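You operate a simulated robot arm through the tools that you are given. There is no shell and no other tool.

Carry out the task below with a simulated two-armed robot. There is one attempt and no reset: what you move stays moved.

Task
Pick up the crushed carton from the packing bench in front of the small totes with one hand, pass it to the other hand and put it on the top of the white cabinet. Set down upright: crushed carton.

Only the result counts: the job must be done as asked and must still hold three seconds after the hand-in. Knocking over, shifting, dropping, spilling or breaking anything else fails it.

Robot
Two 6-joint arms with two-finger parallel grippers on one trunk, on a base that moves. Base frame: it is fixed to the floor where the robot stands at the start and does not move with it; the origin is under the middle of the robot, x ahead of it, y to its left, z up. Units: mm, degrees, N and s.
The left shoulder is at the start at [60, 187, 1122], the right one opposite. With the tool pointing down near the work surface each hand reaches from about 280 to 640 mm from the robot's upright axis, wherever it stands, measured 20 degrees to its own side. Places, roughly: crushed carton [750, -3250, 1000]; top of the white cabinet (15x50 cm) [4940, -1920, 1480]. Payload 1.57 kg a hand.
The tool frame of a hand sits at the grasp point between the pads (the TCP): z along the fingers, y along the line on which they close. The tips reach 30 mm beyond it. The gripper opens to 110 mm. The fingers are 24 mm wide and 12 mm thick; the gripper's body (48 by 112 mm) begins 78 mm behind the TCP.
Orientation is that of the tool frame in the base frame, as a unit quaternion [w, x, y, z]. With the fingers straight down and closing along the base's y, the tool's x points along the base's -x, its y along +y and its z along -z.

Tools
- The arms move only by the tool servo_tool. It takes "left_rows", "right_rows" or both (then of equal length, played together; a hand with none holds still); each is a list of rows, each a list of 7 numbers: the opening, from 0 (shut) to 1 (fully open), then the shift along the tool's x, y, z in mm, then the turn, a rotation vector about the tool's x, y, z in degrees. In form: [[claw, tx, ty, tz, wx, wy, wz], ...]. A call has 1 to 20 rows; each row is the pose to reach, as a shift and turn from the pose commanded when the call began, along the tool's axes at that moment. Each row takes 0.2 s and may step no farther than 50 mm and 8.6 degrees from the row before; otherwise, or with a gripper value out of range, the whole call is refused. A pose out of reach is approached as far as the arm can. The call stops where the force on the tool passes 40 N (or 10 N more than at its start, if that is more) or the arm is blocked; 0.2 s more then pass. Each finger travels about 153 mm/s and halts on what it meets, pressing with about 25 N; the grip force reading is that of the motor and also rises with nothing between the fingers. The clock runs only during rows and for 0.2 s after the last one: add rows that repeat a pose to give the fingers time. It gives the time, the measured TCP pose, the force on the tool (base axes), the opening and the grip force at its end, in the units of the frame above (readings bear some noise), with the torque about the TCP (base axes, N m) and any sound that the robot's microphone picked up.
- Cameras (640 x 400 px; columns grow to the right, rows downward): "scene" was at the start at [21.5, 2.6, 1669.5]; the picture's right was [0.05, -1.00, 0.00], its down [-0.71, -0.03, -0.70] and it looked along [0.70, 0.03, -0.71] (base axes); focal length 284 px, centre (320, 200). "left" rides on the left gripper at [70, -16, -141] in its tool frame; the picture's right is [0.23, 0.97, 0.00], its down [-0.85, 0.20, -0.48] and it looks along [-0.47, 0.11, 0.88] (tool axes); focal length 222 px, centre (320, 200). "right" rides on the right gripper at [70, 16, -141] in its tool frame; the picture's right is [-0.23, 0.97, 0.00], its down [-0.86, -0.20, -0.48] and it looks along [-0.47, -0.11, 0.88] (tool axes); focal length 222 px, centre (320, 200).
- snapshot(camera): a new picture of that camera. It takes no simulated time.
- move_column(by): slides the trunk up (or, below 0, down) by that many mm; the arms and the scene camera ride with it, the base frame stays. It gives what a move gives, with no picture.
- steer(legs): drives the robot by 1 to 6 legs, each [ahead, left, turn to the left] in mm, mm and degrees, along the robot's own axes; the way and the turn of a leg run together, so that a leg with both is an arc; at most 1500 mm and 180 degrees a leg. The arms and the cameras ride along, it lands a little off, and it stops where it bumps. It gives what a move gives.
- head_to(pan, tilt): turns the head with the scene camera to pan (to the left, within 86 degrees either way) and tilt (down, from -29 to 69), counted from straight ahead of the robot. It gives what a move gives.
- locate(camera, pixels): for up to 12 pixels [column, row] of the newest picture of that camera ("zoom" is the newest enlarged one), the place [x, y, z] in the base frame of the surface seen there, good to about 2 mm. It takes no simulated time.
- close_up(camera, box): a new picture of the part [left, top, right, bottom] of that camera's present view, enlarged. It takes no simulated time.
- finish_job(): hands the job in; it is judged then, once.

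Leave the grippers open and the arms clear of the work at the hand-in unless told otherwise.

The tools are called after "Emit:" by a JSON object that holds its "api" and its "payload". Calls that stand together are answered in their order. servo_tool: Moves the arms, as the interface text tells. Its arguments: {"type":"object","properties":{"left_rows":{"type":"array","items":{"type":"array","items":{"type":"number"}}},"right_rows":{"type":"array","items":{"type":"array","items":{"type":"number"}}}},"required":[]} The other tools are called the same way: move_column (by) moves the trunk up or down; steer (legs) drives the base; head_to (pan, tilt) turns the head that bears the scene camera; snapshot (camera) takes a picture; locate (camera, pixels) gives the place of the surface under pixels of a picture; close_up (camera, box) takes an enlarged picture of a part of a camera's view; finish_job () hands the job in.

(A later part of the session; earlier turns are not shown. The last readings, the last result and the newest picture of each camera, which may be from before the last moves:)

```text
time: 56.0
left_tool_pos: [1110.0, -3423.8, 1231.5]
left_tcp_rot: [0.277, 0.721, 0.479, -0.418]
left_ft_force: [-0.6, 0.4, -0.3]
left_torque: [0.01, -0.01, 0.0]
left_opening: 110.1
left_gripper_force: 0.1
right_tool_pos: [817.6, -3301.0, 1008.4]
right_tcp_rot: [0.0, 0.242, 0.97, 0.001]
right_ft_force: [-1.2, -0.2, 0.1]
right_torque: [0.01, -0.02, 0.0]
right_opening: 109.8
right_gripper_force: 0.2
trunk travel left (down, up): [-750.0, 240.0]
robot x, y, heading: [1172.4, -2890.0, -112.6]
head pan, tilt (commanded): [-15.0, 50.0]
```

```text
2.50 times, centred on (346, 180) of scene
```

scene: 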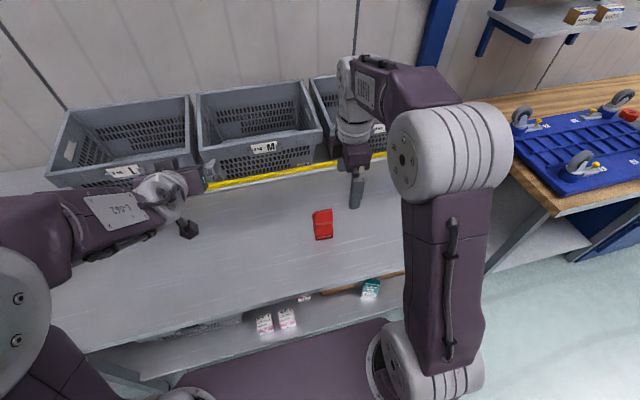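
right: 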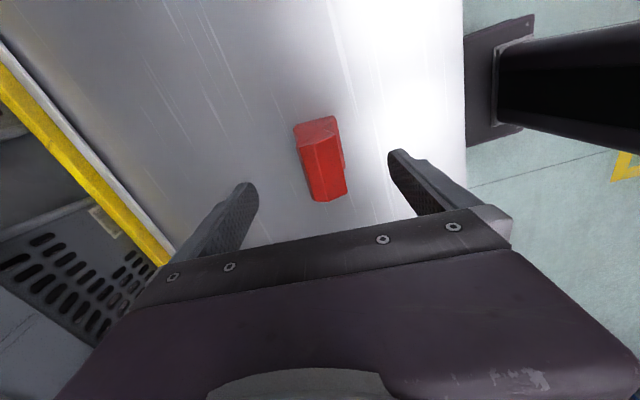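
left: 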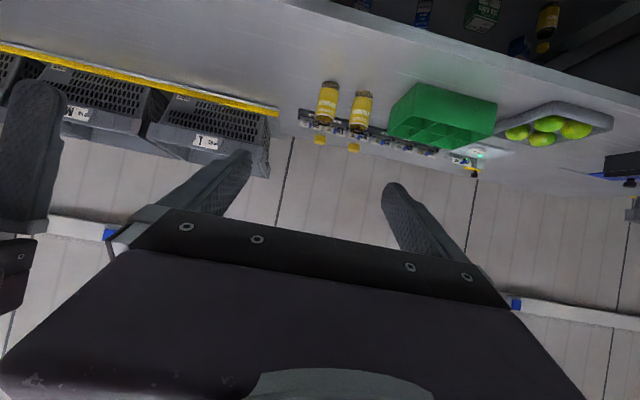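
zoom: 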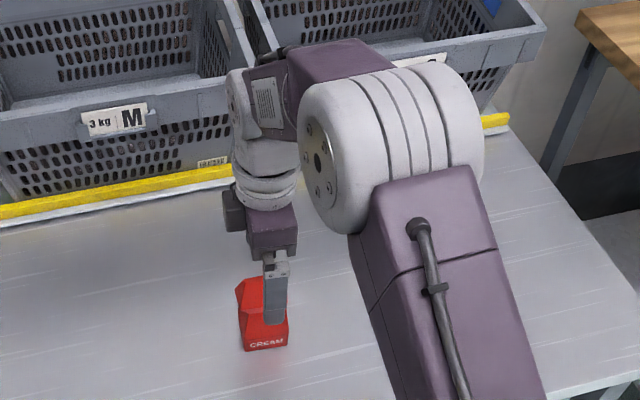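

The carton sits between the fingers, with the scene view showing a finger in front of it. I'll descend 99 mm to TCP z ≈ 910, keeping the palm just above the ridge, and watch the force.

Emit:
{"api": "servo_tool", "payload": {"right_rows": [[1, 0, 0, 33, 0, 0, 0], [1, 0, 0, 66, 0, 0, 0], [1, 0, 0, 85, 0, 0, 0], [1, 0, 0, 99, 0, 0, 0], [1, 0, 0, 99, 0, 0, 0]]}}

Emit:
{"api": "snapshot", "payload": {"camera": "right"}}

Emit:
{"api": "close_up", "payload": {"camera": "scene", "box": [290, 170, 370, 250]}}

```text
time: 57.2
left_tool_pos: [1109.9, -3423.3, 1231.1]
left_tcp_rot: [0.277, 0.721, 0.479, -0.417]
left_ft_force: [0.8, 0.0, 0.0]
left_torque: [0.0, -0.02, -0.01]
left_opening: 110.0
left_gripper_force: 0.0
right_tool_pos: [817.9, -3300.6, 909.5]
right_tcp_rot: [-0.001, 0.242, 0.97, 0.001]
right_ft_force: [-0.2, -0.4, 0.5]
right_torque: [-0.01, 0.0, -0.01]
right_opening: 110.1
right_gripper_force: 0.0
trunk travel left (down, up): [-750.0, 240.0]
robot x, y, heading: [1170.2, -2887.6, -112.8]
head pan, tilt (commanded): [-15.0, 50.0]
```

```text
taken
```

right: 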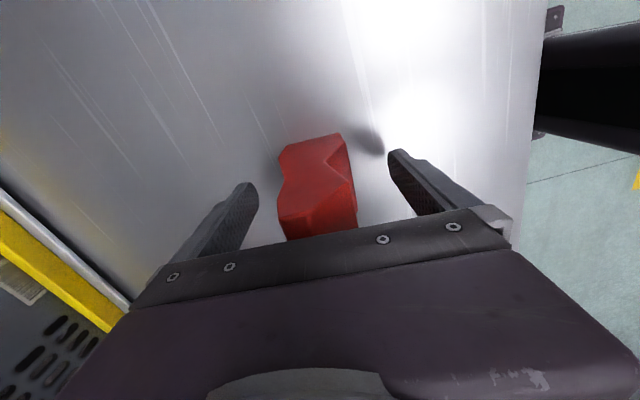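

```text
5.00 times, centred on (330, 210) of scene
```

zoom: 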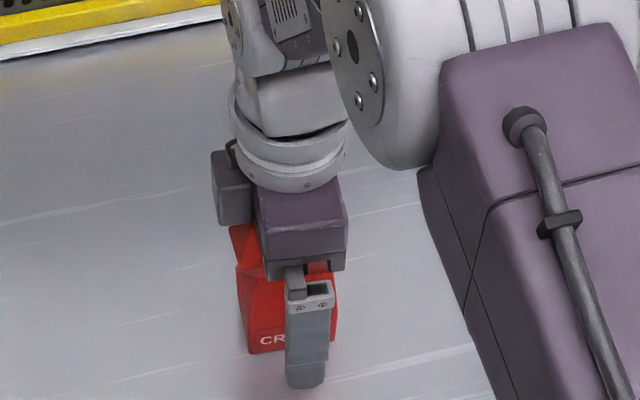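

The fingers straddle the carton with no contact force. I notice a grey housing on the gripper's left side, so I'll locate it for handover clearance and then close.

Emit:
{"api": "locate", "payload": {"camera": "zoom", "pixels": [[232, 170], [232, 205], [305, 210], [305, 255], [310, 345], [305, 380], [260, 330], [240, 240], [330, 290]]}}

Emit:
{"api": "servo_tool", "payload": {"right_rows": [[0.7, 0, 0, 0, 0, 0, 0], [0.55, 0, 0, 0, 0, 0, 0], [0.45, 0, 0, 0, 0, 0, 0], [0.3, 0, 0, 0, 0, 0, 0], [0.3, 0, 0, 0, 0, 0, 0], [0.3, 0, 0, 0, 0, 0, 0]]}}

Emit:
{"api": "snapshot", "payload": {"camera": "right"}}

```text
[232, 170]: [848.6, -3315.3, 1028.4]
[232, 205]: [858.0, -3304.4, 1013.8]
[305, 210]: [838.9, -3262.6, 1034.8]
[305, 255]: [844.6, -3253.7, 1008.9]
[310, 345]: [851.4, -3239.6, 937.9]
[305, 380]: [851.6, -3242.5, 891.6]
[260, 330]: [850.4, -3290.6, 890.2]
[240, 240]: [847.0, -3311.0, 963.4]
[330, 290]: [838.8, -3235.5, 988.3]
```

```text
time: 58.6
left_tool_pos: [1109.5, -3423.8, 1231.9]
left_tcp_rot: [0.277, 0.721, 0.48, -0.417]
left_ft_force: [0.6, -0.1, -0.3]
left_torque: [0.01, -0.04, -0.04]
left_opening: 110.1
left_gripper_force: 0.0
right_tool_pos: [818.2, -3300.2, 910.7]
right_tcp_rot: [0.0, 0.243, 0.97, 0.0]
right_ft_force: [-0.5, 0.6, 1.0]
right_torque: [-0.04, 0.01, 0.0]
right_opening: 48.4
right_gripper_force: 25.1
trunk travel left (down, up): [-750.0, 240.0]
robot x, y, heading: [1171.7, -2887.1, -112.8]
head pan, tilt (commanded): [-15.0, 50.0]
```

```text
taken
```

right: 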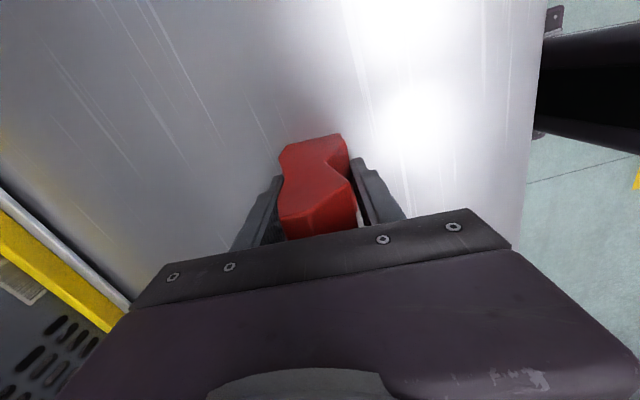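

It's gripped: opening 48.4 mm, force 25 N. I'll lift slowly by 60 mm and check that the carton comes along.

Emit:
{"api": "servo_tool", "payload": {"right_rows": [[0.25, 0, 0, -10, 0, 0, 0], [0.25, 0, 0, -25, 0, 0, 0], [0.25, 0, 0, -45, 0, 0, 0], [0.25, 0, 0, -60, 0, 0, 0], [0.25, 0, 0, -60, 0, 0, 0]]}}

Emit:
{"api": "snapshot", "payload": {"camera": "right"}}

Emit:
{"api": "close_up", "payload": {"camera": "scene", "box": [290, 150, 370, 240]}}

```text
time: 59.8
left_tool_pos: [1109.1, -3424.6, 1230.3]
left_tcp_rot: [0.276, 0.722, 0.479, -0.416]
left_ft_force: [0.3, -0.2, 0.0]
left_torque: [-0.03, 0.02, 0.03]
left_opening: 109.9
left_gripper_force: 0.1
right_tool_pos: [817.5, -3301.3, 968.5]
right_tcp_rot: [0.0, 0.243, 0.97, 0.0]
right_ft_force: [0.2, 0.5, 0.0]
right_torque: [-0.03, -0.01, -0.01]
right_opening: 48.2
right_gripper_force: 24.9
trunk travel left (down, up): [-750.0, 240.0]
robot x, y, heading: [1172.0, -2885.3, -112.8]
head pan, tilt (commanded): [-15.0, 50.0]
```

```text
taken
```

right: 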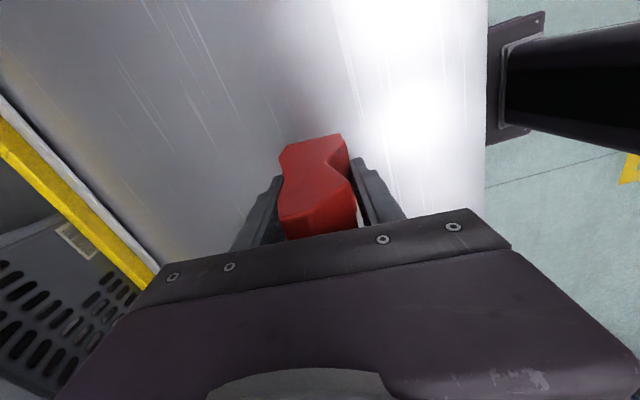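

```text
4.44 times, centred on (330, 195) of scene
```

zoom: 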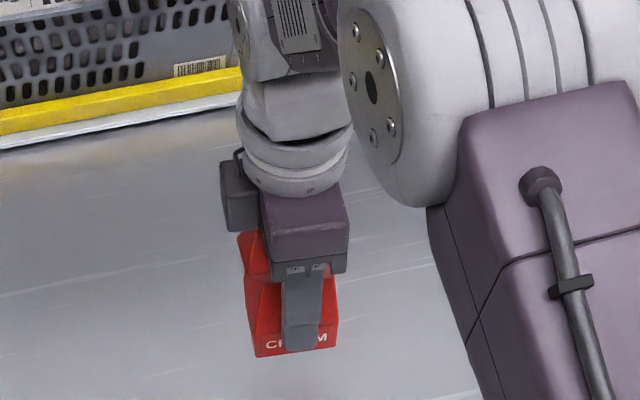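

The carton is lifted cleanly, upright and steady. For the handover I'll raise the right hand 206 mm to z ≈ 1175, move it towards the middle (490 ahead, 80 right of centre), and square its yaw to the robot.

Emit:
{"api": "servo_tool", "payload": {"right_rows": [[0.25, 0, 0, -30, 0, 0, 0], [0.25, 0, 0, -65, 0, 0, 0], [0.25, 0, 0, -100, 0, 0, 0], [0.25, 0, 0, -135, 0, 0, 0], [0.25, 0, 0, -170, 0, 0, 0], [0.25, 0, 0, -206, 0, 0, 0], [0.25, -20, 9, -206, 0, 0, -1.3], [0.25, -41, 18, -206, 0, 0, -2.6], [0.25, -62, 27, -206, 0, 0, -4], [0.25, -82, 35.7, -206, 0, 0, -5.3], [0.25, -82, 35.7, -206, 0, 0, -5.3]]}}

Emit:
{"api": "snapshot", "payload": {"camera": "right"}}

Emit:
{"api": "head_to", "payload": {"pan": 0, "tilt": 45}}

Emit:
{"api": "snapshot", "payload": {"camera": "scene"}}

```text
time: 62.2
left_tool_pos: [1108.8, -3422.9, 1230.0]
left_tcp_rot: [0.276, 0.722, 0.479, -0.416]
left_ft_force: [0.2, 0.1, 0.0]
left_torque: [-0.02, -0.02, 0.01]
left_opening: 110.2
left_gripper_force: 0.1
right_tool_pos: [907.1, -3308.2, 1176.1]
right_tcp_rot: [-0.001, 0.198, 0.98, 0.0]
right_ft_force: [-0.1, 0.2, -0.6]
right_torque: [0.02, -0.02, -0.02]
right_opening: 48.6
right_gripper_force: 24.9
trunk travel left (down, up): [-750.0, 240.0]
robot x, y, heading: [1170.9, -2887.7, -112.8]
head pan, tilt (commanded): [-15.0, 50.0]
```

```text
taken
```

right: 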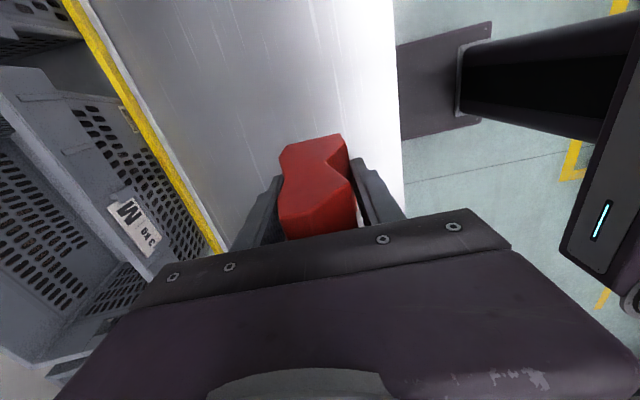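

```text
time: 63.0
left_tool_pos: [1108.9, -3423.5, 1230.3]
left_tcp_rot: [0.276, 0.722, 0.479, -0.416]
left_ft_force: [0.6, -0.6, 0.0]
left_torque: [0.03, -0.03, 0.01]
left_opening: 110.1
left_gripper_force: 0.0
right_tool_pos: [906.4, -3307.3, 1177.1]
right_tcp_rot: [0.0, 0.197, 0.98, -0.001]
right_ft_force: [-0.4, 0.3, 0.1]
right_torque: [0.0, -0.03, 0.03]
right_opening: 48.5
right_gripper_force: 25.1
trunk travel left (down, up): [-750.0, 240.0]
robot x, y, heading: [1173.4, -2887.3, -113.2]
head pan, tilt (commanded): [0.0, 45.0]
```

```text
taken
```

scene: 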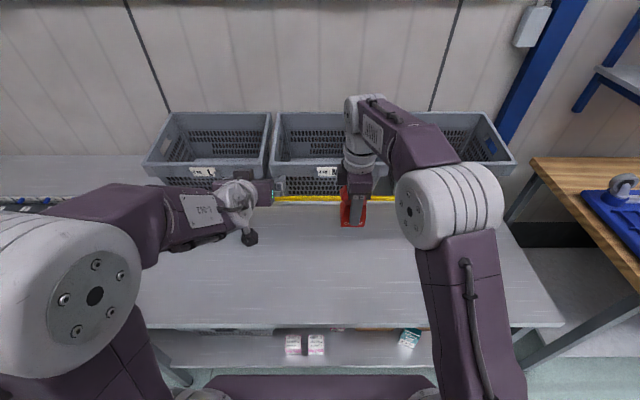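

The carton is in the handover position. I'll enlarge the scene around both hands to understand the left gripper's geometry before bringing it under the carton.

Emit:
{"api": "close_up", "payload": {"camera": "scene", "box": [160, 90, 400, 260]}}

Emit:
{"api": "snapshot", "payload": {"camera": "left"}}

```text
2.35 times, centred on (280, 175) of scene
```

zoom: 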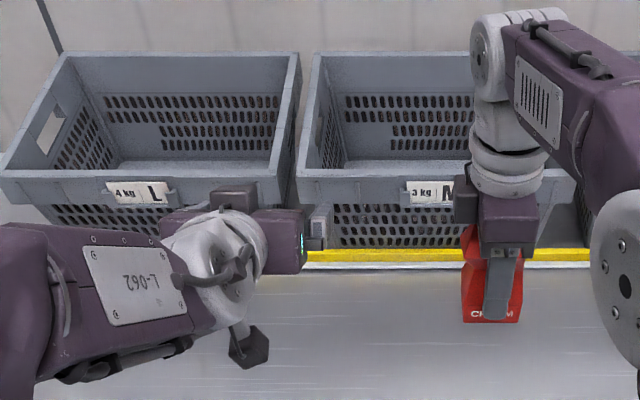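

```text
taken
```

left: 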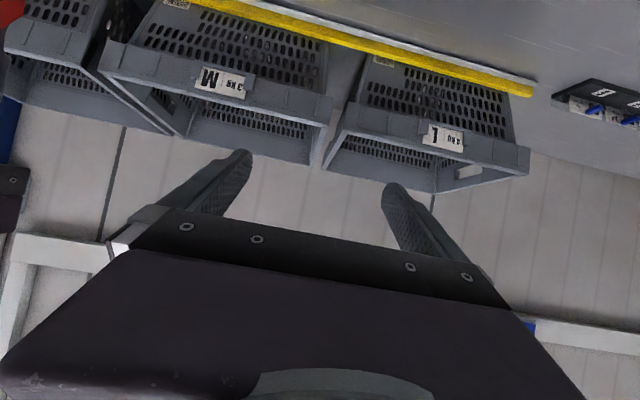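

The left camera hangs on a bracket at the gripper's underside, which is fine for this pose. I'll raise the carton 30 mm more with the right hand. At the same time the left hand goes forward and down on its own side, to 580 ahead and z ≈ 1040, pitching to 66°, so it can come in under the carton from the front-left.

Emit:
{"api": "servo_tool", "payload": {"left_rows": [[1, 27, 0, 30, 0, -1.2, 0], [1, 54, 0, 59, 0, -2.4, 0], [1, 80, 0, 89, 0, -3.6, 0], [1, 107, 0, 119, 0, -4.8, 0], [1, 134, 0, 148, 0, -6, 0], [1, 134, 0, 148, 0, -6, 0]], "right_rows": [[0.25, 0, 0, -6, 0, 0, 0], [0.25, 0, 0, -12, 0, 0, 0], [0.25, 0, 0, -18, 0, 0, 0], [0.25, 0, 0, -24, 0, 0, 0], [0.25, 0, 0, -30, 0, 0, 0], [0.25, 0, 0, -30, 0, 0, 0]]}}

Emit:
{"api": "snapshot", "payload": {"camera": "scene"}}

```text
time: 64.4
left_tool_pos: [1057.9, -3488.8, 1059.9]
left_tcp_rot: [0.318, 0.706, 0.459, -0.437]
left_ft_force: [-0.1, 0.0, -0.2]
left_torque: [0.04, 0.02, 0.0]
left_opening: 110.0
left_gripper_force: 0.1
left hand out of reach, approached as far as the arm can: row 2, 3, 4, 5, 6
right_tool_pos: [906.6, -3306.9, 1205.1]
right_tcp_rot: [0.001, 0.199, 0.98, 0.0]
right_ft_force: [0.1, 0.1, 0.0]
right_torque: [-0.05, -0.02, 0.01]
right_opening: 48.3
right_gripper_force: 25.1
trunk travel left (down, up): [-750.0, 240.0]
robot x, y, heading: [1173.9, -2884.0, -112.7]
head pan, tilt (commanded): [0.0, 45.0]
```

```text
taken
```

scene: 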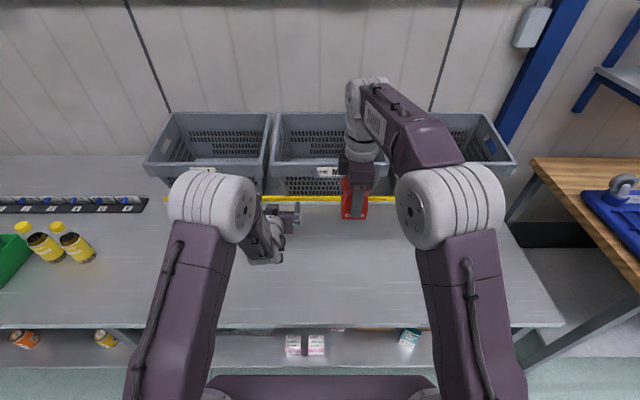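

The left arm ended about 20 mm off, with its elbow now upright and pitch about 65°: 600 ahead, 129 left, z 1060. That's still clear and usable. From here I'll move it right and slightly back, to 560 ahead on the centre line, still below the carton base at z ≈ 1156.

Emit:
{"api": "servo_tool", "payload": {"left_rows": [[1, 5, -32, -9, 0.4, -0.3, 0.2], [1, 10, -64, -18, 0.8, -0.6, 0.4], [1, 16, -97, -27, 1.3, -0.9, 0.6], [1, 21, -129, -36, 1.7, -1.1, 0.8], [1, 21, -129, -36, 1.7, -1.1, 0.8]]}}

Emit:
{"api": "snapshot", "payload": {"camera": "scene"}}

```text
time: 65.6
left_tool_pos: [957.3, -3404.7, 1047.4]
left_tcp_rot: [0.314, 0.71, 0.445, -0.447]
left_ft_force: [0.0, -0.2, -0.1]
left_torque: [0.03, 0.03, -0.01]
left_opening: 110.0
left_gripper_force: 0.1
right_tool_pos: [907.6, -3308.1, 1205.7]
right_tcp_rot: [0.0, 0.198, 0.98, 0.0]
right_ft_force: [0.0, 0.6, -0.4]
right_torque: [0.0, -0.02, 0.01]
right_opening: 48.7
right_gripper_force: 24.5
trunk travel left (down, up): [-750.0, 240.0]
robot x, y, heading: [1172.5, -2886.3, -112.8]
head pan, tilt (commanded): [0.0, 45.0]
```

```text
taken
```

scene: 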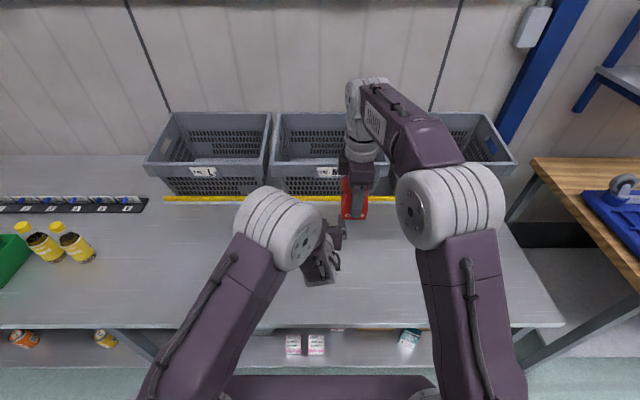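

The left hand is at 561 ahead, 2 left, z 1047, with a small 3° roll I'll correct. Before going further right I'll check the spacing between the two elbows.

Emit:
{"api": "locate", "payload": {"camera": "scene", "pixels": [[318, 225], [300, 245], [280, 200], [250, 225], [400, 215], [410, 190], [405, 240], [455, 180], [340, 235], [320, 265], [325, 255], [360, 185]]}}

```text
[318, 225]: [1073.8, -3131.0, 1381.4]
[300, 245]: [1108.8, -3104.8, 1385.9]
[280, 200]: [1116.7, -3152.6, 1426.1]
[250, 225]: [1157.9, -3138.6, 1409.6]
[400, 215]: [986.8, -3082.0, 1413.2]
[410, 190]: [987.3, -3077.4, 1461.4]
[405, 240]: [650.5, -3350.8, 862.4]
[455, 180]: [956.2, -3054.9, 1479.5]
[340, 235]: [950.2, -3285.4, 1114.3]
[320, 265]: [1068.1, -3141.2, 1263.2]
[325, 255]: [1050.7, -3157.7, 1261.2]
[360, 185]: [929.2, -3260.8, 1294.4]
```

The elbow gap is about 100 mm now. Swinging the left arm to the target should move its elbow mostly backwards, leaving roughly 60 mm. I'll go halfway, removing the roll, and check again.

Emit:
{"api": "servo_tool", "payload": {"left_rows": [[1, 7, -21, -19, 0, 0, -1.5], [1, 14, -43, -38, 0, 0, -3], [1, 14, -43, -38, 0, 0, -3]]}}

Emit:
{"api": "snapshot", "payload": {"camera": "scene"}}

Emit:
{"api": "locate", "payload": {"camera": "scene", "pixels": [[318, 225], [325, 215], [335, 230], [300, 245], [400, 215], [408, 200], [360, 205], [350, 215]]}}

```text
time: 66.4
left_tool_pos: [934.4, -3350.0, 1048.5]
left_tcp_rot: [0.302, 0.698, 0.464, -0.455]
left_ft_force: [0.4, -0.3, 0.4]
left_torque: [0.0, 0.02, -0.01]
left_opening: 110.3
left_gripper_force: 0.0
right_tool_pos: [907.7, -3309.3, 1205.9]
right_tcp_rot: [-0.001, 0.198, 0.98, 0.001]
right_ft_force: [-0.5, 0.7, -1.2]
right_torque: [0.03, 0.0, -0.03]
right_opening: 48.7
right_gripper_force: 24.7
trunk travel left (down, up): [-750.0, 240.0]
robot x, y, heading: [1175.2, -2887.9, -112.7]
head pan, tilt (commanded): [0.0, 45.0]
```

```text
taken
```

scene: 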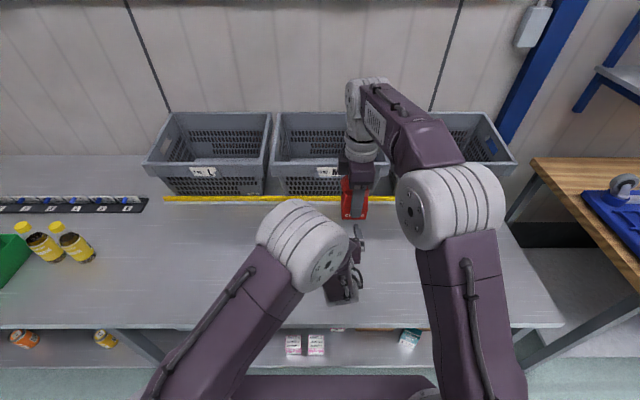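

```text
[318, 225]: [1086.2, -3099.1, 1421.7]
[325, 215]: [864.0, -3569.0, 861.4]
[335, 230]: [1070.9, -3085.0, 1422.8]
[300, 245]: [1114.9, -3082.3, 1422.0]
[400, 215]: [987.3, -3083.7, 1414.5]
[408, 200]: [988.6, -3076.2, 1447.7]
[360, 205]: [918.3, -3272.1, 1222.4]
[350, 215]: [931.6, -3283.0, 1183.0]
```

The gap is still about 75 mm and the roll is corrected. I'll complete the move so the left hand sits directly beneath the carton, with its TCP 12 mm behind the carton's centre.

Emit:
{"api": "servo_tool", "payload": {"left_rows": [[1, 8, -20.5, -18, 0, 0, 0], [1, 16.2, -40.9, -36.6, 0, 0, 0], [1, 16.2, -40.9, -36.6, 0, 0, 0]]}}

Emit:
{"api": "snapshot", "payload": {"camera": "scene"}}

Emit:
{"api": "snapshot", "payload": {"camera": "left"}}

```text
time: 67.2
left_tool_pos: [911.2, -3297.7, 1047.3]
left_tcp_rot: [0.303, 0.697, 0.463, -0.455]
left_ft_force: [-0.5, -0.6, 0.2]
left_torque: [-0.02, 0.02, 0.01]
left_opening: 110.0
left_gripper_force: 0.1
right_tool_pos: [906.8, -3308.1, 1205.0]
right_tcp_rot: [0.001, 0.198, 0.98, 0.001]
right_ft_force: [-0.8, 0.0, 0.2]
right_torque: [-0.02, -0.01, -0.01]
right_opening: 48.4
right_gripper_force: 25.5
trunk travel left (down, up): [-750.0, 240.0]
robot x, y, heading: [1177.7, -2883.5, -112.8]
head pan, tilt (commanded): [0.0, 45.0]
```

```text
taken
```

scene: 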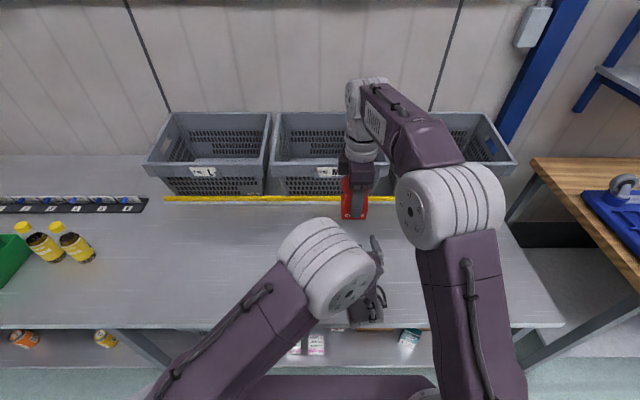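

```text
taken
```

left: 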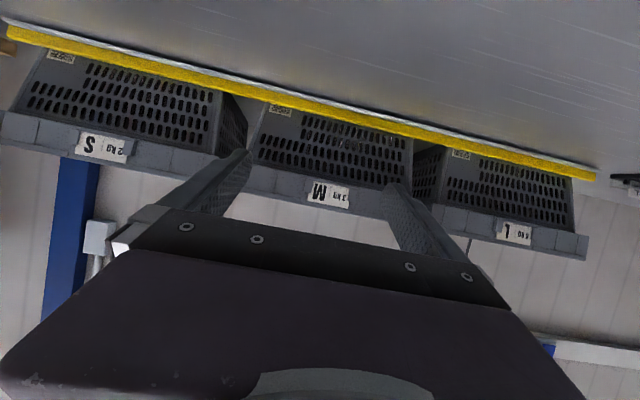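

The left hand is at (911, -3298, 1047), right under the carton. I'll raise it straight up by 70 mm first and look.

Emit:
{"api": "servo_tool", "payload": {"left_rows": [[1, -32, 0, -14.2, 0, 0, 0], [1, -64.1, 0, -28.4, 0, 0, 0], [1, -64.1, 0, -28.4, 0, 0, 0]]}}

Emit:
{"api": "snapshot", "payload": {"camera": "left"}}

Emit:
{"api": "close_up", "payload": {"camera": "scene", "box": [270, 80, 510, 330]}}

Emit:
{"api": "snapshot", "payload": {"camera": "right"}}

```text
time: 68.0
left_tool_pos: [911.2, -3296.9, 1117.6]
left_tcp_rot: [0.303, 0.697, 0.463, -0.455]
left_ft_force: [-0.4, 0.5, 0.3]
left_torque: [0.01, -0.01, 0.01]
left_opening: 110.1
left_gripper_force: 0.1
right_tool_pos: [906.7, -3307.8, 1205.9]
right_tcp_rot: [0.0, 0.199, 0.98, 0.0]
right_ft_force: [0.1, 0.2, 0.2]
right_torque: [0.03, 0.01, 0.02]
right_opening: 48.8
right_gripper_force: 25.5
trunk travel left (down, up): [-750.0, 240.0]
robot x, y, heading: [1173.4, -2887.0, -112.7]
head pan, tilt (commanded): [0.0, 45.0]
```

```text
taken
```

left: 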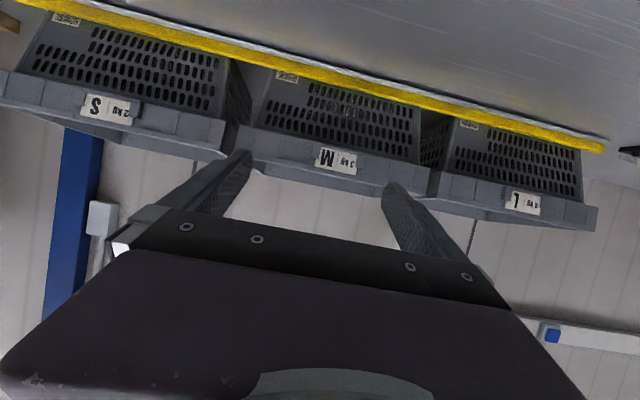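

```text
1.60 times, centred on (390, 205) of scene
```

zoom: 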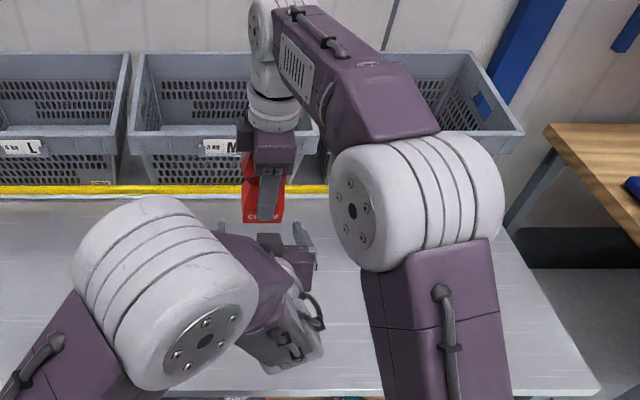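

```text
taken
```

right: 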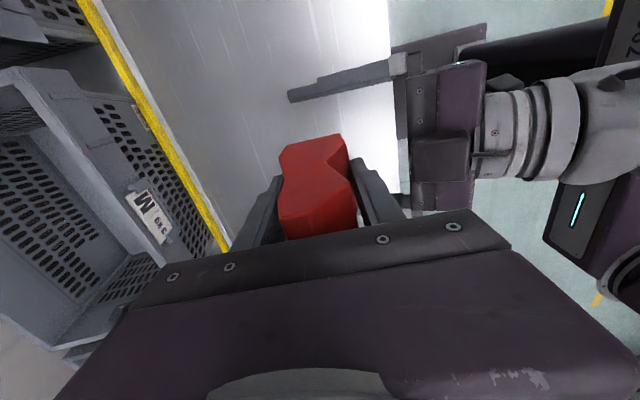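

The right camera shows the left gripper coming in squarely beneath and behind the carton, clear of the right gripper's near finger. I'll raise the remaining 68 mm so the left fingers straddle the lower box.

Emit:
{"api": "servo_tool", "payload": {"left_rows": [[1, -21, 0, -9.2, 0, 0, 0], [1, -42, 0, -18.5, 0, 0, 0], [1, -62.7, 0, -27.7, 0, 0, 0], [1, -62.7, 0, -27.7, 0, 0, 0]]}}

Emit:
{"api": "snapshot", "payload": {"camera": "left"}}

Emit:
{"api": "snapshot", "payload": {"camera": "right"}}

Emit:
{"api": "close_up", "payload": {"camera": "scene", "box": [300, 120, 428, 250]}}

```text
time: 69.0
left_tool_pos: [911.0, -3296.8, 1185.5]
left_tcp_rot: [0.304, 0.697, 0.463, -0.456]
left_ft_force: [-0.4, -0.6, -1.1]
left_torque: [0.0, -0.02, 0.04]
left_opening: 110.0
left_gripper_force: 0.1
right_tool_pos: [907.0, -3307.9, 1205.7]
right_tcp_rot: [0.0, 0.198, 0.98, 0.0]
right_ft_force: [-0.4, 0.7, -0.6]
right_torque: [-0.02, -0.01, -0.03]
right_opening: 48.3
right_gripper_force: 24.9
trunk travel left (down, up): [-750.0, 240.0]
robot x, y, heading: [1172.3, -2890.0, -112.8]
head pan, tilt (commanded): [0.0, 45.0]
```

```text
taken
```

left: 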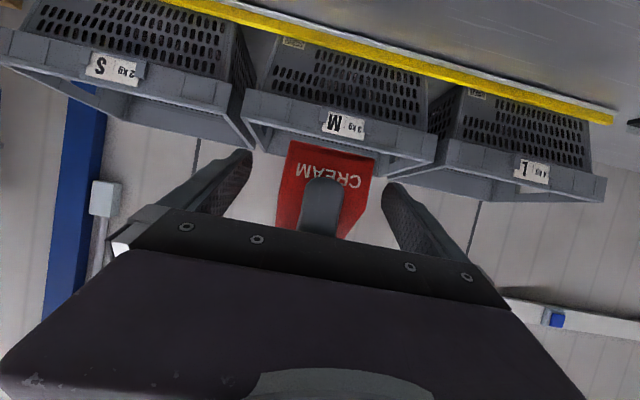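

```text
taken
```

right: 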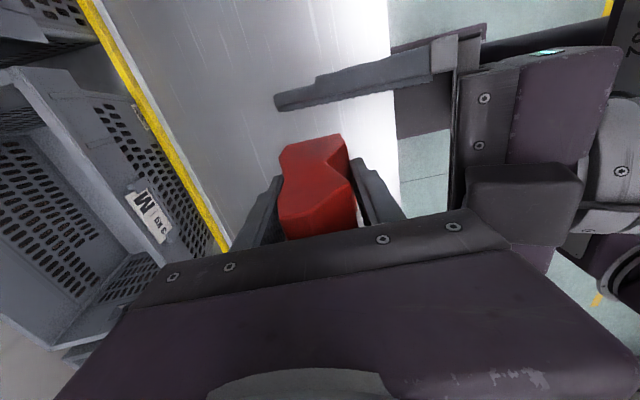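

```text
3.08 times, centred on (364, 185) of scene
```

zoom: 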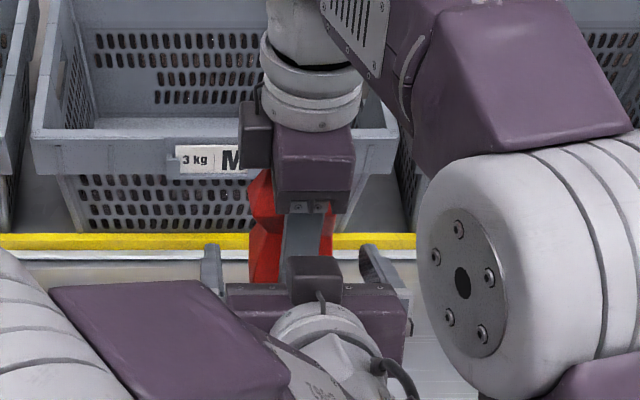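

The left fingers straddle the carton's lower box; the left camera shows "CREAM" between the fingers, with the right gripper's near finger in the middle. I'll close the left gripper gently while the right keeps holding.

Emit:
{"api": "servo_tool", "payload": {"left_rows": [[0.8, 0, 0, 0, 0, 0, 0], [0.65, 0, 0, 0, 0, 0, 0], [0.58, 0, 0, 0, 0, 0, 0], [0.5, 0, 0, 0, 0, 0, 0], [0.4, 0, 0, 0, 0, 0, 0], [0.35, 0, 0, 0, 0, 0, 0], [0.35, 0, 0, 0, 0, 0, 0]]}}

Emit:
{"api": "snapshot", "payload": {"camera": "left"}}

Emit:
{"api": "snapshot", "payload": {"camera": "right"}}

```text
time: 70.6
left_tool_pos: [911.4, -3297.5, 1187.8]
left_tcp_rot: [0.303, 0.697, 0.464, -0.455]
left_ft_force: [15.1, -5.3, 0.4]
left_torque: [0.01, -0.01, 0.14]
left_opening: 58.8
left_gripper_force: 24.7
right_tool_pos: [907.3, -3308.0, 1206.6]
right_tcp_rot: [-0.001, 0.198, 0.98, 0.0]
right_ft_force: [-14.8, 5.3, -2.2]
right_torque: [0.11, 0.26, 0.06]
right_opening: 48.6
right_gripper_force: 24.9
trunk travel left (down, up): [-750.0, 240.0]
robot x, y, heading: [1174.1, -2885.4, -112.9]
head pan, tilt (commanded): [0.0, 45.0]
```

```text
taken
```

left: 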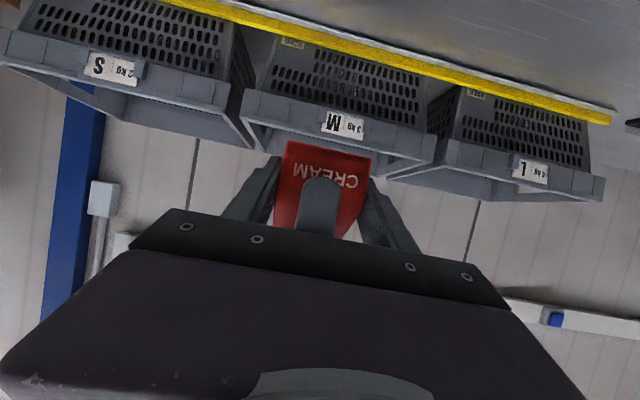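

```text
taken
```

right: 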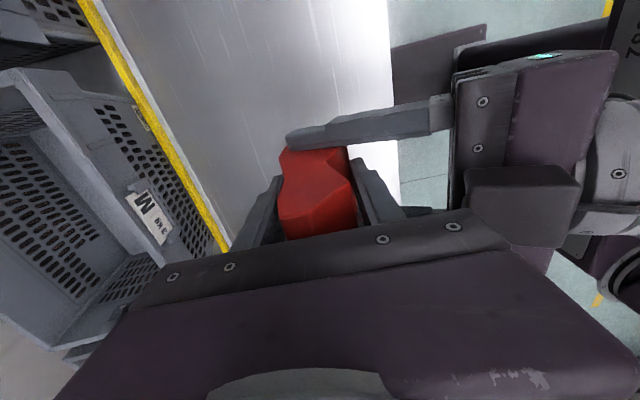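

Both hands now hold it: the left opening is 58.8 mm at 25 N, with about 15 N of sideways stress between the hands. I'll relieve that by nudging the left hand 1 mm to its left before the right lets go.

Emit:
{"api": "servo_tool", "payload": {"left_rows": [[0.35, 0, 0.5, 0, 0, 0, 0], [0.35, 0, 1, 0, 0, 0, 0], [0.35, 0, 1, 0, 0, 0, 0]]}}

```text
time: 71.4
left_tool_pos: [911.8, -3296.6, 1186.4]
left_tcp_rot: [0.304, 0.697, 0.464, -0.455]
left_ft_force: [15.9, -8.8, 1.5]
left_torque: [0.0, 0.01, 0.12]
left_opening: 58.8
left_gripper_force: 25.6
right_tool_pos: [906.2, -3306.9, 1206.4]
right_tcp_rot: [-0.001, 0.197, 0.98, -0.001]
right_ft_force: [-14.6, 7.9, -1.6]
right_torque: [0.16, 0.25, 0.02]
right_opening: 48.5
right_gripper_force: 25.2
trunk travel left (down, up): [-750.0, 240.0]
robot x, y, heading: [1175.3, -2885.3, -112.7]
head pan, tilt (commanded): [0.0, 45.0]
```

The stress hardly changed (18 N). I'll try the opposite nudge, to 1 mm right of the original position, to see which way relieves it.

Emit:
{"api": "servo_tool", "payload": {"left_rows": [[0.35, 0, -0.7, 0, 0, 0, 0], [0.35, 0, -1.4, 0, 0, 0, 0], [0.35, 0, -2, 0, 0, 0, 0], [0.35, 0, -2, 0, 0, 0, 0]]}}

```text
time: 72.4
left_tool_pos: [910.6, -3295.4, 1185.8]
left_tcp_rot: [0.304, 0.697, 0.464, -0.455]
left_ft_force: [17.6, -13.7, 2.5]
left_torque: [-0.05, 0.06, 0.13]
left_opening: 59.0
left_gripper_force: 25.1
right_tool_pos: [905.7, -3306.4, 1206.0]
right_tcp_rot: [-0.002, 0.198, 0.98, 0.001]
right_ft_force: [-17.7, 14.9, -2.0]
right_torque: [0.22, 0.35, 0.11]
right_opening: 48.7
right_gripper_force: 25.2
trunk travel left (down, up): [-750.0, 240.0]
robot x, y, heading: [1173.5, -2885.2, -112.6]
head pan, tilt (commanded): [0.0, 45.0]
```

The force grew to about 21 N, so leftwards is the relieving direction. I'll nudge the left hand 4 mm to its left and read again.

Emit:
{"api": "servo_tool", "payload": {"left_rows": [[0.35, 0, 1, 0, 0, 0, 0], [0.35, 0, 2, 0, 0, 0, 0], [0.35, 0, 3, 0, 0, 0, 0], [0.35, 0, 4, 0, 0, 0, 0], [0.35, 0, 4, 0, 0, 0, 0]]}}

```text
time: 73.6
left_tool_pos: [913.1, -3296.9, 1186.2]
left_tcp_rot: [0.301, 0.698, 0.462, -0.456]
left_ft_force: [-6.7, -3.2, 2.5]
left_torque: [-0.01, -0.08, 0.0]
left_opening: 58.9
left_gripper_force: 25.0
right_tool_pos: [907.4, -3308.4, 1206.6]
right_tcp_rot: [0.002, 0.197, 0.98, 0.0]
right_ft_force: [6.5, 2.2, -2.2]
right_torque: [0.02, -0.02, -0.04]
right_opening: 48.7
right_gripper_force: 24.7
trunk travel left (down, up): [-750.0, 240.0]
robot x, y, heading: [1173.1, -2889.4, -112.8]
head pan, tilt (commanded): [0.0, 45.0]
```

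That relieved the stress to about 7 N. Now the right hand releases by opening slightly, to about 64 mm, while the left holds.

Emit:
{"api": "servo_tool", "payload": {"right_rows": [[0.48, 0, 0, 0, 0, 0, 0], [0.53, 0, 0, 0, 0, 0, 0], [0.58, 0, 0, 0, 0, 0, 0], [0.58, 0, 0, 0, 0, 0, 0]], "left_rows": [[0.3, 0, 0, 0, 0, 0, 0], [0.3, 0, 0, 0, 0, 0, 0], [0.3, 0, 0, 0, 0, 0, 0], [0.3, 0, 0, 0, 0, 0, 0]]}}

Emit:
{"api": "snapshot", "payload": {"camera": "right"}}

Emit:
{"api": "snapshot", "payload": {"camera": "left"}}

```text
time: 74.6
left_tool_pos: [914.3, -3297.7, 1186.1]
left_tcp_rot: [0.302, 0.698, 0.463, -0.455]
left_ft_force: [0.2, 0.6, -0.3]
left_torque: [0.03, 0.02, 0.01]
left_opening: 58.8
left_gripper_force: 24.4
right_tool_pos: [906.6, -3307.7, 1206.8]
right_tcp_rot: [-0.001, 0.198, 0.98, 0.0]
right_ft_force: [-0.3, -0.5, -0.5]
right_torque: [0.03, -0.02, 0.01]
right_opening: 63.7
right_gripper_force: 0.1
trunk travel left (down, up): [-750.0, 240.0]
robot x, y, heading: [1172.6, -2889.2, -113.0]
head pan, tilt (commanded): [0.0, 45.0]
```

```text
taken
```

right: 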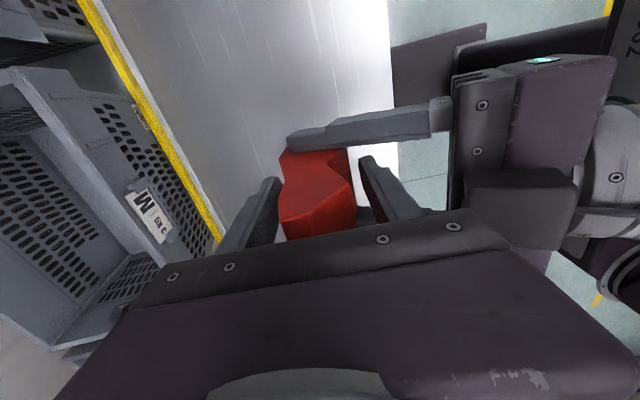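

```text
taken
```

left: 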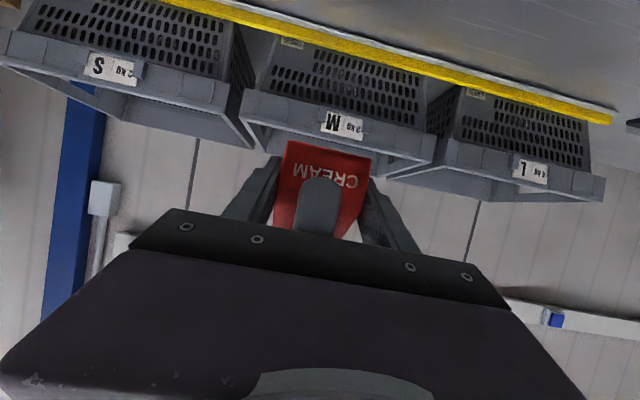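

The right fingers are clear of the carton on both sides and the left alone holds it steadily. I'll separate vertically, with the right hand up 60 mm and the left hand down 60 mm at the same time.

Emit:
{"api": "servo_tool", "payload": {"right_rows": [[0.58, 0, 0, -15, 0, 0, 0], [0.58, 0, 0, -30, 0, 0, 0], [0.58, 0, 0, -45, 0, 0, 0], [0.58, 0, 0, -60, 0, 0, 0], [0.58, 0, 0, -60, 0, 0, 0]], "left_rows": [[0.3, 13.7, 0, 6.1, 0, 0, 0], [0.3, 27.5, 0, 12.2, 0, 0, 0], [0.3, 41.2, 0, 18.2, 0, 0, 0], [0.3, 54.9, 0, 24.3, 0, 0, 0], [0.3, 54.9, 0, 24.3, 0, 0, 0]]}}

Emit:
{"api": "snapshot", "payload": {"camera": "right"}}

Emit:
{"api": "snapshot", "payload": {"camera": "scene"}}

```text
time: 75.8
left_tool_pos: [913.3, -3296.3, 1126.3]
left_tcp_rot: [0.302, 0.698, 0.463, -0.455]
left_ft_force: [0.3, 0.6, -0.1]
left_torque: [0.03, -0.01, 0.0]
left_opening: 58.9
left_gripper_force: 25.9
right_tool_pos: [906.3, -3308.5, 1264.8]
right_tcp_rot: [0.0, 0.197, 0.98, 0.0]
right_ft_force: [0.2, 0.1, -0.1]
right_torque: [-0.02, 0.0, -0.02]
right_opening: 64.0
right_gripper_force: 0.0
trunk travel left (down, up): [-750.0, 240.0]
robot x, y, heading: [1174.7, -2885.0, -113.1]
head pan, tilt (commanded): [0.0, 45.0]
```

```text
taken
```

right: 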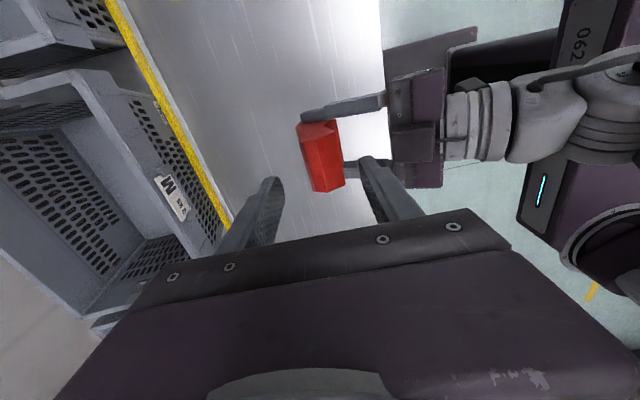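

```text
taken
```

scene: 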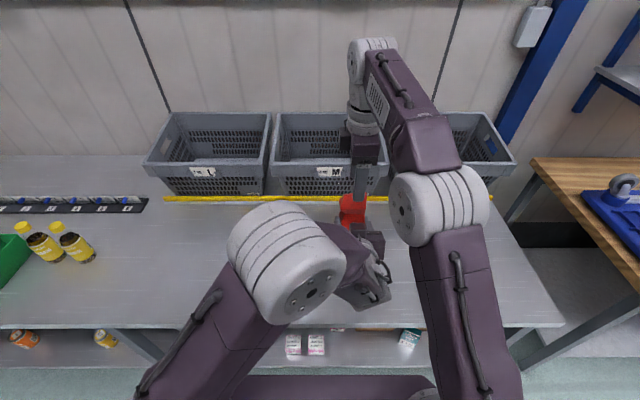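

Separated: the right fingertips are about 17 mm above the carton's ridge. I'll move the right hand up 20 mm more, then 130 mm to the right, away from the carton.

Emit:
{"api": "servo_tool", "payload": {"right_rows": [[0.58, 0, 0, -20, 0, 0, 0], [0.58, 33, 0, -20, 0, 0, 0], [0.58, 66, 0, -20, 0, 0, 0], [0.58, 99, 0, -20, 0, 0, 0], [0.58, 130, 0, -20, 0, 0, 0], [0.58, 130, 0, -20, 0, 0, 0]]}}

Emit:
{"api": "snapshot", "payload": {"camera": "scene"}}

```text
time: 77.2
left_tool_pos: [915.2, -3298.0, 1126.2]
left_tcp_rot: [0.304, 0.697, 0.464, -0.455]
left_ft_force: [-0.4, 0.7, 0.2]
left_torque: [0.02, 0.0, -0.03]
left_opening: 59.0
left_gripper_force: 25.0
right_tool_pos: [786.8, -3258.4, 1286.1]
right_tcp_rot: [0.0, 0.198, 0.98, 0.0]
right_ft_force: [0.2, 0.2, -0.1]
right_torque: [0.0, 0.0, -0.02]
right_opening: 63.9
right_gripper_force: 0.1
trunk travel left (down, up): [-750.0, 240.0]
robot x, y, heading: [1171.1, -2885.6, -112.8]
head pan, tilt (commanded): [0.0, 45.0]
```

```text
taken
```

scene: 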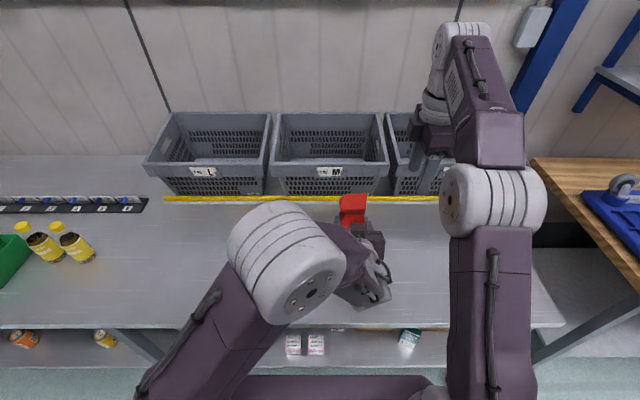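

The carton is held by the left hand alone and the right hand is clear. I'll tuck the right hand back: 150 mm back, 86 mm down, yaw turned back by 90°.

Emit:
{"api": "servo_tool", "payload": {"right_rows": [[0.6, 1.6, 13.6, 7.8, 0, 0, 8.1], [0.7, 3.3, 27, 15.6, 0, 0, 16.3], [0.8, 4.9, 41, 23.5, 0, 0, 24.5], [0.9, 6.5, 54.5, 31.3, 0, 0, 32.7], [1, 8.2, 68, 39, 0, 0, 40.9], [1, 9.8, 82, 47, 0, 0, 49], [1, 11.5, 95.5, 54.7, 0, 0, 57.3], [1, 13, 109, 62.5, 0, 0, 65.4], [1, 14.7, 122.7, 70.4, 0, 0, 73.6], [1, 16.4, 136, 78.2, 0, 0, 81.8], [1, 18, 150, 86, 0, 0, 90], [1, 18, 150, 86, 0, 0, 90]]}}

Emit:
{"api": "snapshot", "payload": {"camera": "scene"}}

Emit:
{"api": "snapshot", "payload": {"camera": "left"}}

```text
time: 79.8
left_tool_pos: [914.0, -3297.9, 1126.1]
left_tcp_rot: [0.304, 0.697, 0.464, -0.455]
left_ft_force: [-0.2, -0.1, 0.4]
left_torque: [-0.05, -0.02, -0.03]
left_opening: 59.0
left_gripper_force: 25.4
right_tool_pos: [828.6, -3111.9, 1200.0]
right_tcp_rot: [0.0, 0.834, 0.552, 0.001]
right_ft_force: [-0.8, 0.3, -0.1]
right_torque: [0.01, -0.01, 0.0]
right_opening: 110.1
right_gripper_force: 0.0
trunk travel left (down, up): [-750.0, 240.0]
robot x, y, heading: [1174.2, -2886.5, -112.8]
head pan, tilt (commanded): [0.0, 45.0]
```

```text
taken
```

scene: 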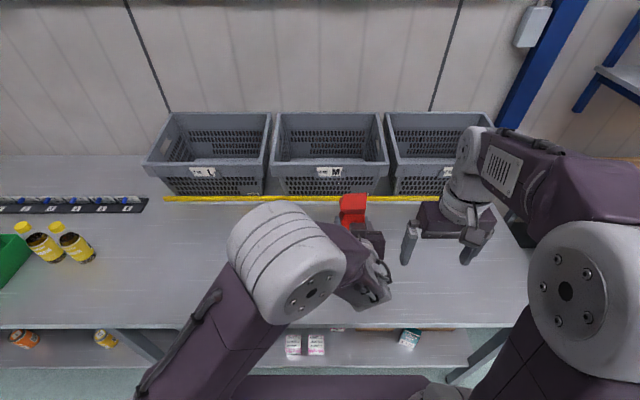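

```text
taken
```

left: 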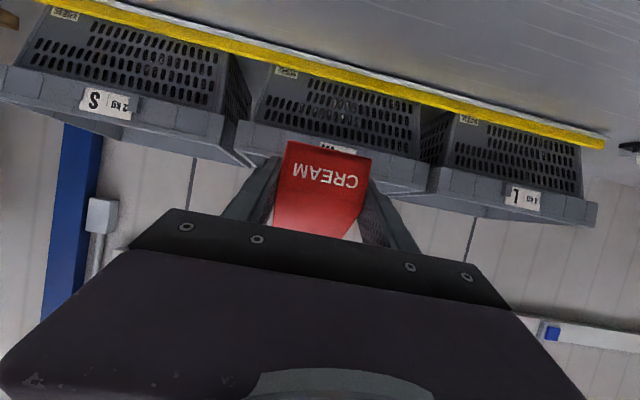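

The carton is firmly in the left hand with its label visible. Now I'll back away 400 mm from the bench and look left along the aisle for the route.

Emit:
{"api": "steer", "payload": {"legs": [[-400, 0, 0]]}}

Emit:
{"api": "head_to", "payload": {"pan": 86, "tilt": 30}}

Emit:
{"api": "snapshot", "payload": {"camera": "scene"}}

```text
time: 82.3
left_tool_pos: [1068.2, -2929.6, 1127.1]
left_tcp_rot: [0.303, 0.698, 0.464, -0.454]
left_ft_force: [-0.4, -0.2, -0.3]
left_torque: [0.0, 0.04, 0.03]
left_opening: 59.0
left_gripper_force: 24.6
right_tool_pos: [982.5, -2745.2, 1199.5]
right_tcp_rot: [-0.001, 0.833, 0.553, 0.001]
right_ft_force: [-0.3, -0.3, -0.5]
right_torque: [0.02, -0.02, -0.01]
right_opening: 109.9
right_gripper_force: 0.1
trunk travel left (down, up): [-750.0, 240.0]
robot x, y, heading: [1328.4, -2516.3, -113.1]
head pan, tilt (commanded): [0.0, 45.0]
```

```text
time: 83.9
left_tool_pos: [1068.8, -2928.9, 1126.5]
left_tcp_rot: [0.303, 0.697, 0.464, -0.455]
left_ft_force: [0.2, 0.9, 0.2]
left_torque: [-0.05, -0.01, -0.03]
left_opening: 58.8
left_gripper_force: 25.1
right_tool_pos: [983.8, -2743.5, 1200.6]
right_tcp_rot: [0.0, 0.833, 0.554, 0.0]
right_ft_force: [-0.1, 0.7, 0.3]
right_torque: [0.01, 0.01, 0.01]
right_opening: 109.7
right_gripper_force: 0.0
trunk travel left (down, up): [-750.0, 240.0]
robot x, y, heading: [1329.2, -2519.2, -113.0]
head pan, tilt (commanded): [85.9, 30.0]
```

```text
taken
```

scene: 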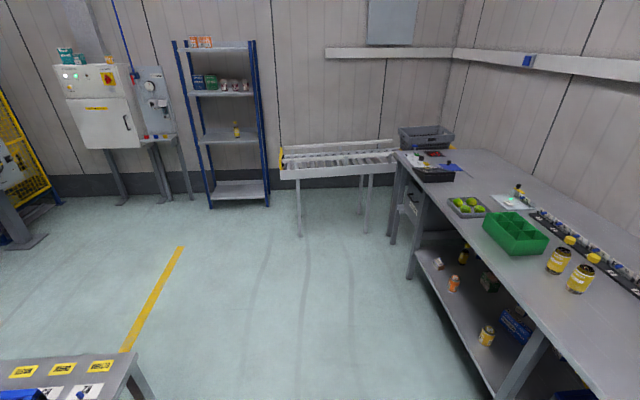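

The aisle ahead-left is open. I'll locate the table corner at lower left, the yellow line and some floor points.

Emit:
{"api": "locate", "payload": {"camera": "scene", "pixels": [[137, 357], [20, 362], [100, 390], [180, 248], [125, 345], [212, 208], [300, 235], [125, 200], [15, 250], [60, 240], [390, 240], [280, 180]]}}

```text
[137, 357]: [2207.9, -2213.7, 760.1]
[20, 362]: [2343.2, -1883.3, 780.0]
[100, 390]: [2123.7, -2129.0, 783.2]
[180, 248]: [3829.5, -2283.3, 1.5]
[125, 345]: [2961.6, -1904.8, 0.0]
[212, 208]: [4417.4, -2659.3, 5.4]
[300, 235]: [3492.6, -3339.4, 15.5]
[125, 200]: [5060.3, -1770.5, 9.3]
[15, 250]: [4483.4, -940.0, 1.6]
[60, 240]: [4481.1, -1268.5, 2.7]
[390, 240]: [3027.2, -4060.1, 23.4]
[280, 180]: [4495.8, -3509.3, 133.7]
```

The table's far edge is at least 800 mm short of my turning place. I'll slide left 1500 mm down the aisle, then turn left 90° to face the cabinet wall.

Emit:
{"api": "steer", "payload": {"legs": [[0, 1500, 0], [0, 0, 90.3]]}}

Emit:
{"api": "head_to", "payload": {"pan": 40, "tilt": 25}}

Emit:
{"api": "snapshot", "payload": {"camera": "scene"}}

Emit:
{"api": "snapshot", "payload": {"camera": "left"}}

```text
time: 95.2
left_tool_pos: [3127.3, -3345.9, 1125.5]
left_tcp_rot: [0.537, 0.159, 0.822, -0.103]
left_ft_force: [0.1, 0.2, -0.4]
left_torque: [0.0, 0.01, 0.02]
left_opening: 58.7
left_gripper_force: 25.4
right_tool_pos: [2943.6, -3433.4, 1199.5]
right_tcp_rot: [-0.001, 0.19, 0.982, 0.0]
right_ft_force: [-0.8, 0.2, 0.1]
right_torque: [0.01, 0.0, 0.01]
right_opening: 110.1
right_gripper_force: 0.1
trunk travel left (down, up): [-750.0, 240.0]
robot x, y, heading: [2713.5, -3093.1, -21.9]
head pan, tilt (commanded): [85.9, 30.0]
```

```text
time: 96.3
left_tool_pos: [3128.7, -3346.4, 1126.2]
left_tcp_rot: [0.537, 0.158, 0.822, -0.103]
left_ft_force: [0.1, 0.5, 0.6]
left_torque: [0.02, 0.03, 0.01]
left_opening: 58.7
left_gripper_force: 25.1
right_tool_pos: [2943.0, -3434.9, 1199.9]
right_tcp_rot: [0.0, 0.191, 0.982, 0.0]
right_ft_force: [0.0, -0.3, -0.3]
right_torque: [0.01, 0.01, -0.01]
right_opening: 109.9
right_gripper_force: 0.0
trunk travel left (down, up): [-750.0, 240.0]
robot x, y, heading: [2711.2, -3091.6, -21.8]
head pan, tilt (commanded): [40.0, 25.0]
```

```text
taken
```

scene: 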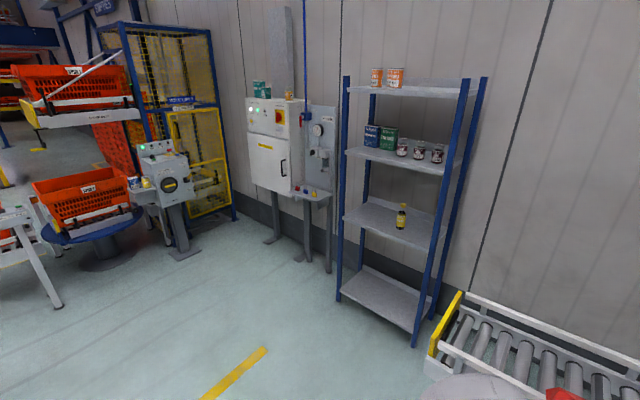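

```text
taken
```

left: 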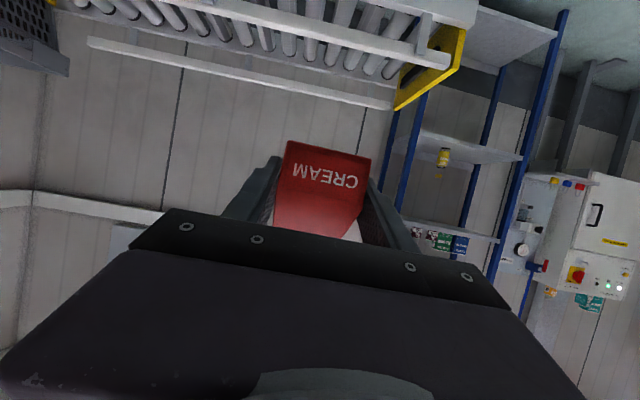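

I'm at (2712, -3092), heading -21.9°. The white cabinet, panel, rack and a pedestal machine are visible. I'll measure the pedestal and floor near the cabinet before sliding left.

Emit:
{"api": "locate", "payload": {"camera": "scene", "pixels": [[185, 250], [150, 215], [60, 305], [190, 175], [272, 240], [328, 270], [415, 340], [248, 105], [305, 105], [225, 215], [100, 262], [340, 295]]}}

Emit:
{"api": "steer", "payload": {"legs": [[0, 1000, -0.9]]}}

```text
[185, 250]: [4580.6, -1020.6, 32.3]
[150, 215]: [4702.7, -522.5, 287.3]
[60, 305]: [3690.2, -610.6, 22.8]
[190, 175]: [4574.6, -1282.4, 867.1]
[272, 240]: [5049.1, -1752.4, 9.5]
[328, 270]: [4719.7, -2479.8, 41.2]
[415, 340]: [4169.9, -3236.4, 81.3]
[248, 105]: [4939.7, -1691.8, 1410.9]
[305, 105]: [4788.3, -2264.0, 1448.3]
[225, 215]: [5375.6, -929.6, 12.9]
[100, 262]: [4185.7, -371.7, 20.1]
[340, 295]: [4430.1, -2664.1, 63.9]
```

```text
time: 101.5
left_tool_pos: [3503.5, -2428.1, 1125.5]
left_tcp_rot: [0.536, 0.166, 0.821, -0.108]
left_ft_force: [-0.1, -1.2, -0.2]
left_torque: [0.02, 0.02, 0.01]
left_opening: 58.7
left_gripper_force: 24.7
right_tool_pos: [3319.1, -2512.5, 1199.8]
right_tcp_rot: [0.0, 0.197, 0.98, 0.0]
right_ft_force: [-0.2, -0.2, 0.2]
right_torque: [0.0, 0.0, -0.01]
right_opening: 109.9
right_gripper_force: 0.0
trunk travel left (down, up): [-750.0, 240.0]
robot x, y, heading: [3089.0, -2167.1, -22.5]
head pan, tilt (commanded): [40.0, 25.0]
```

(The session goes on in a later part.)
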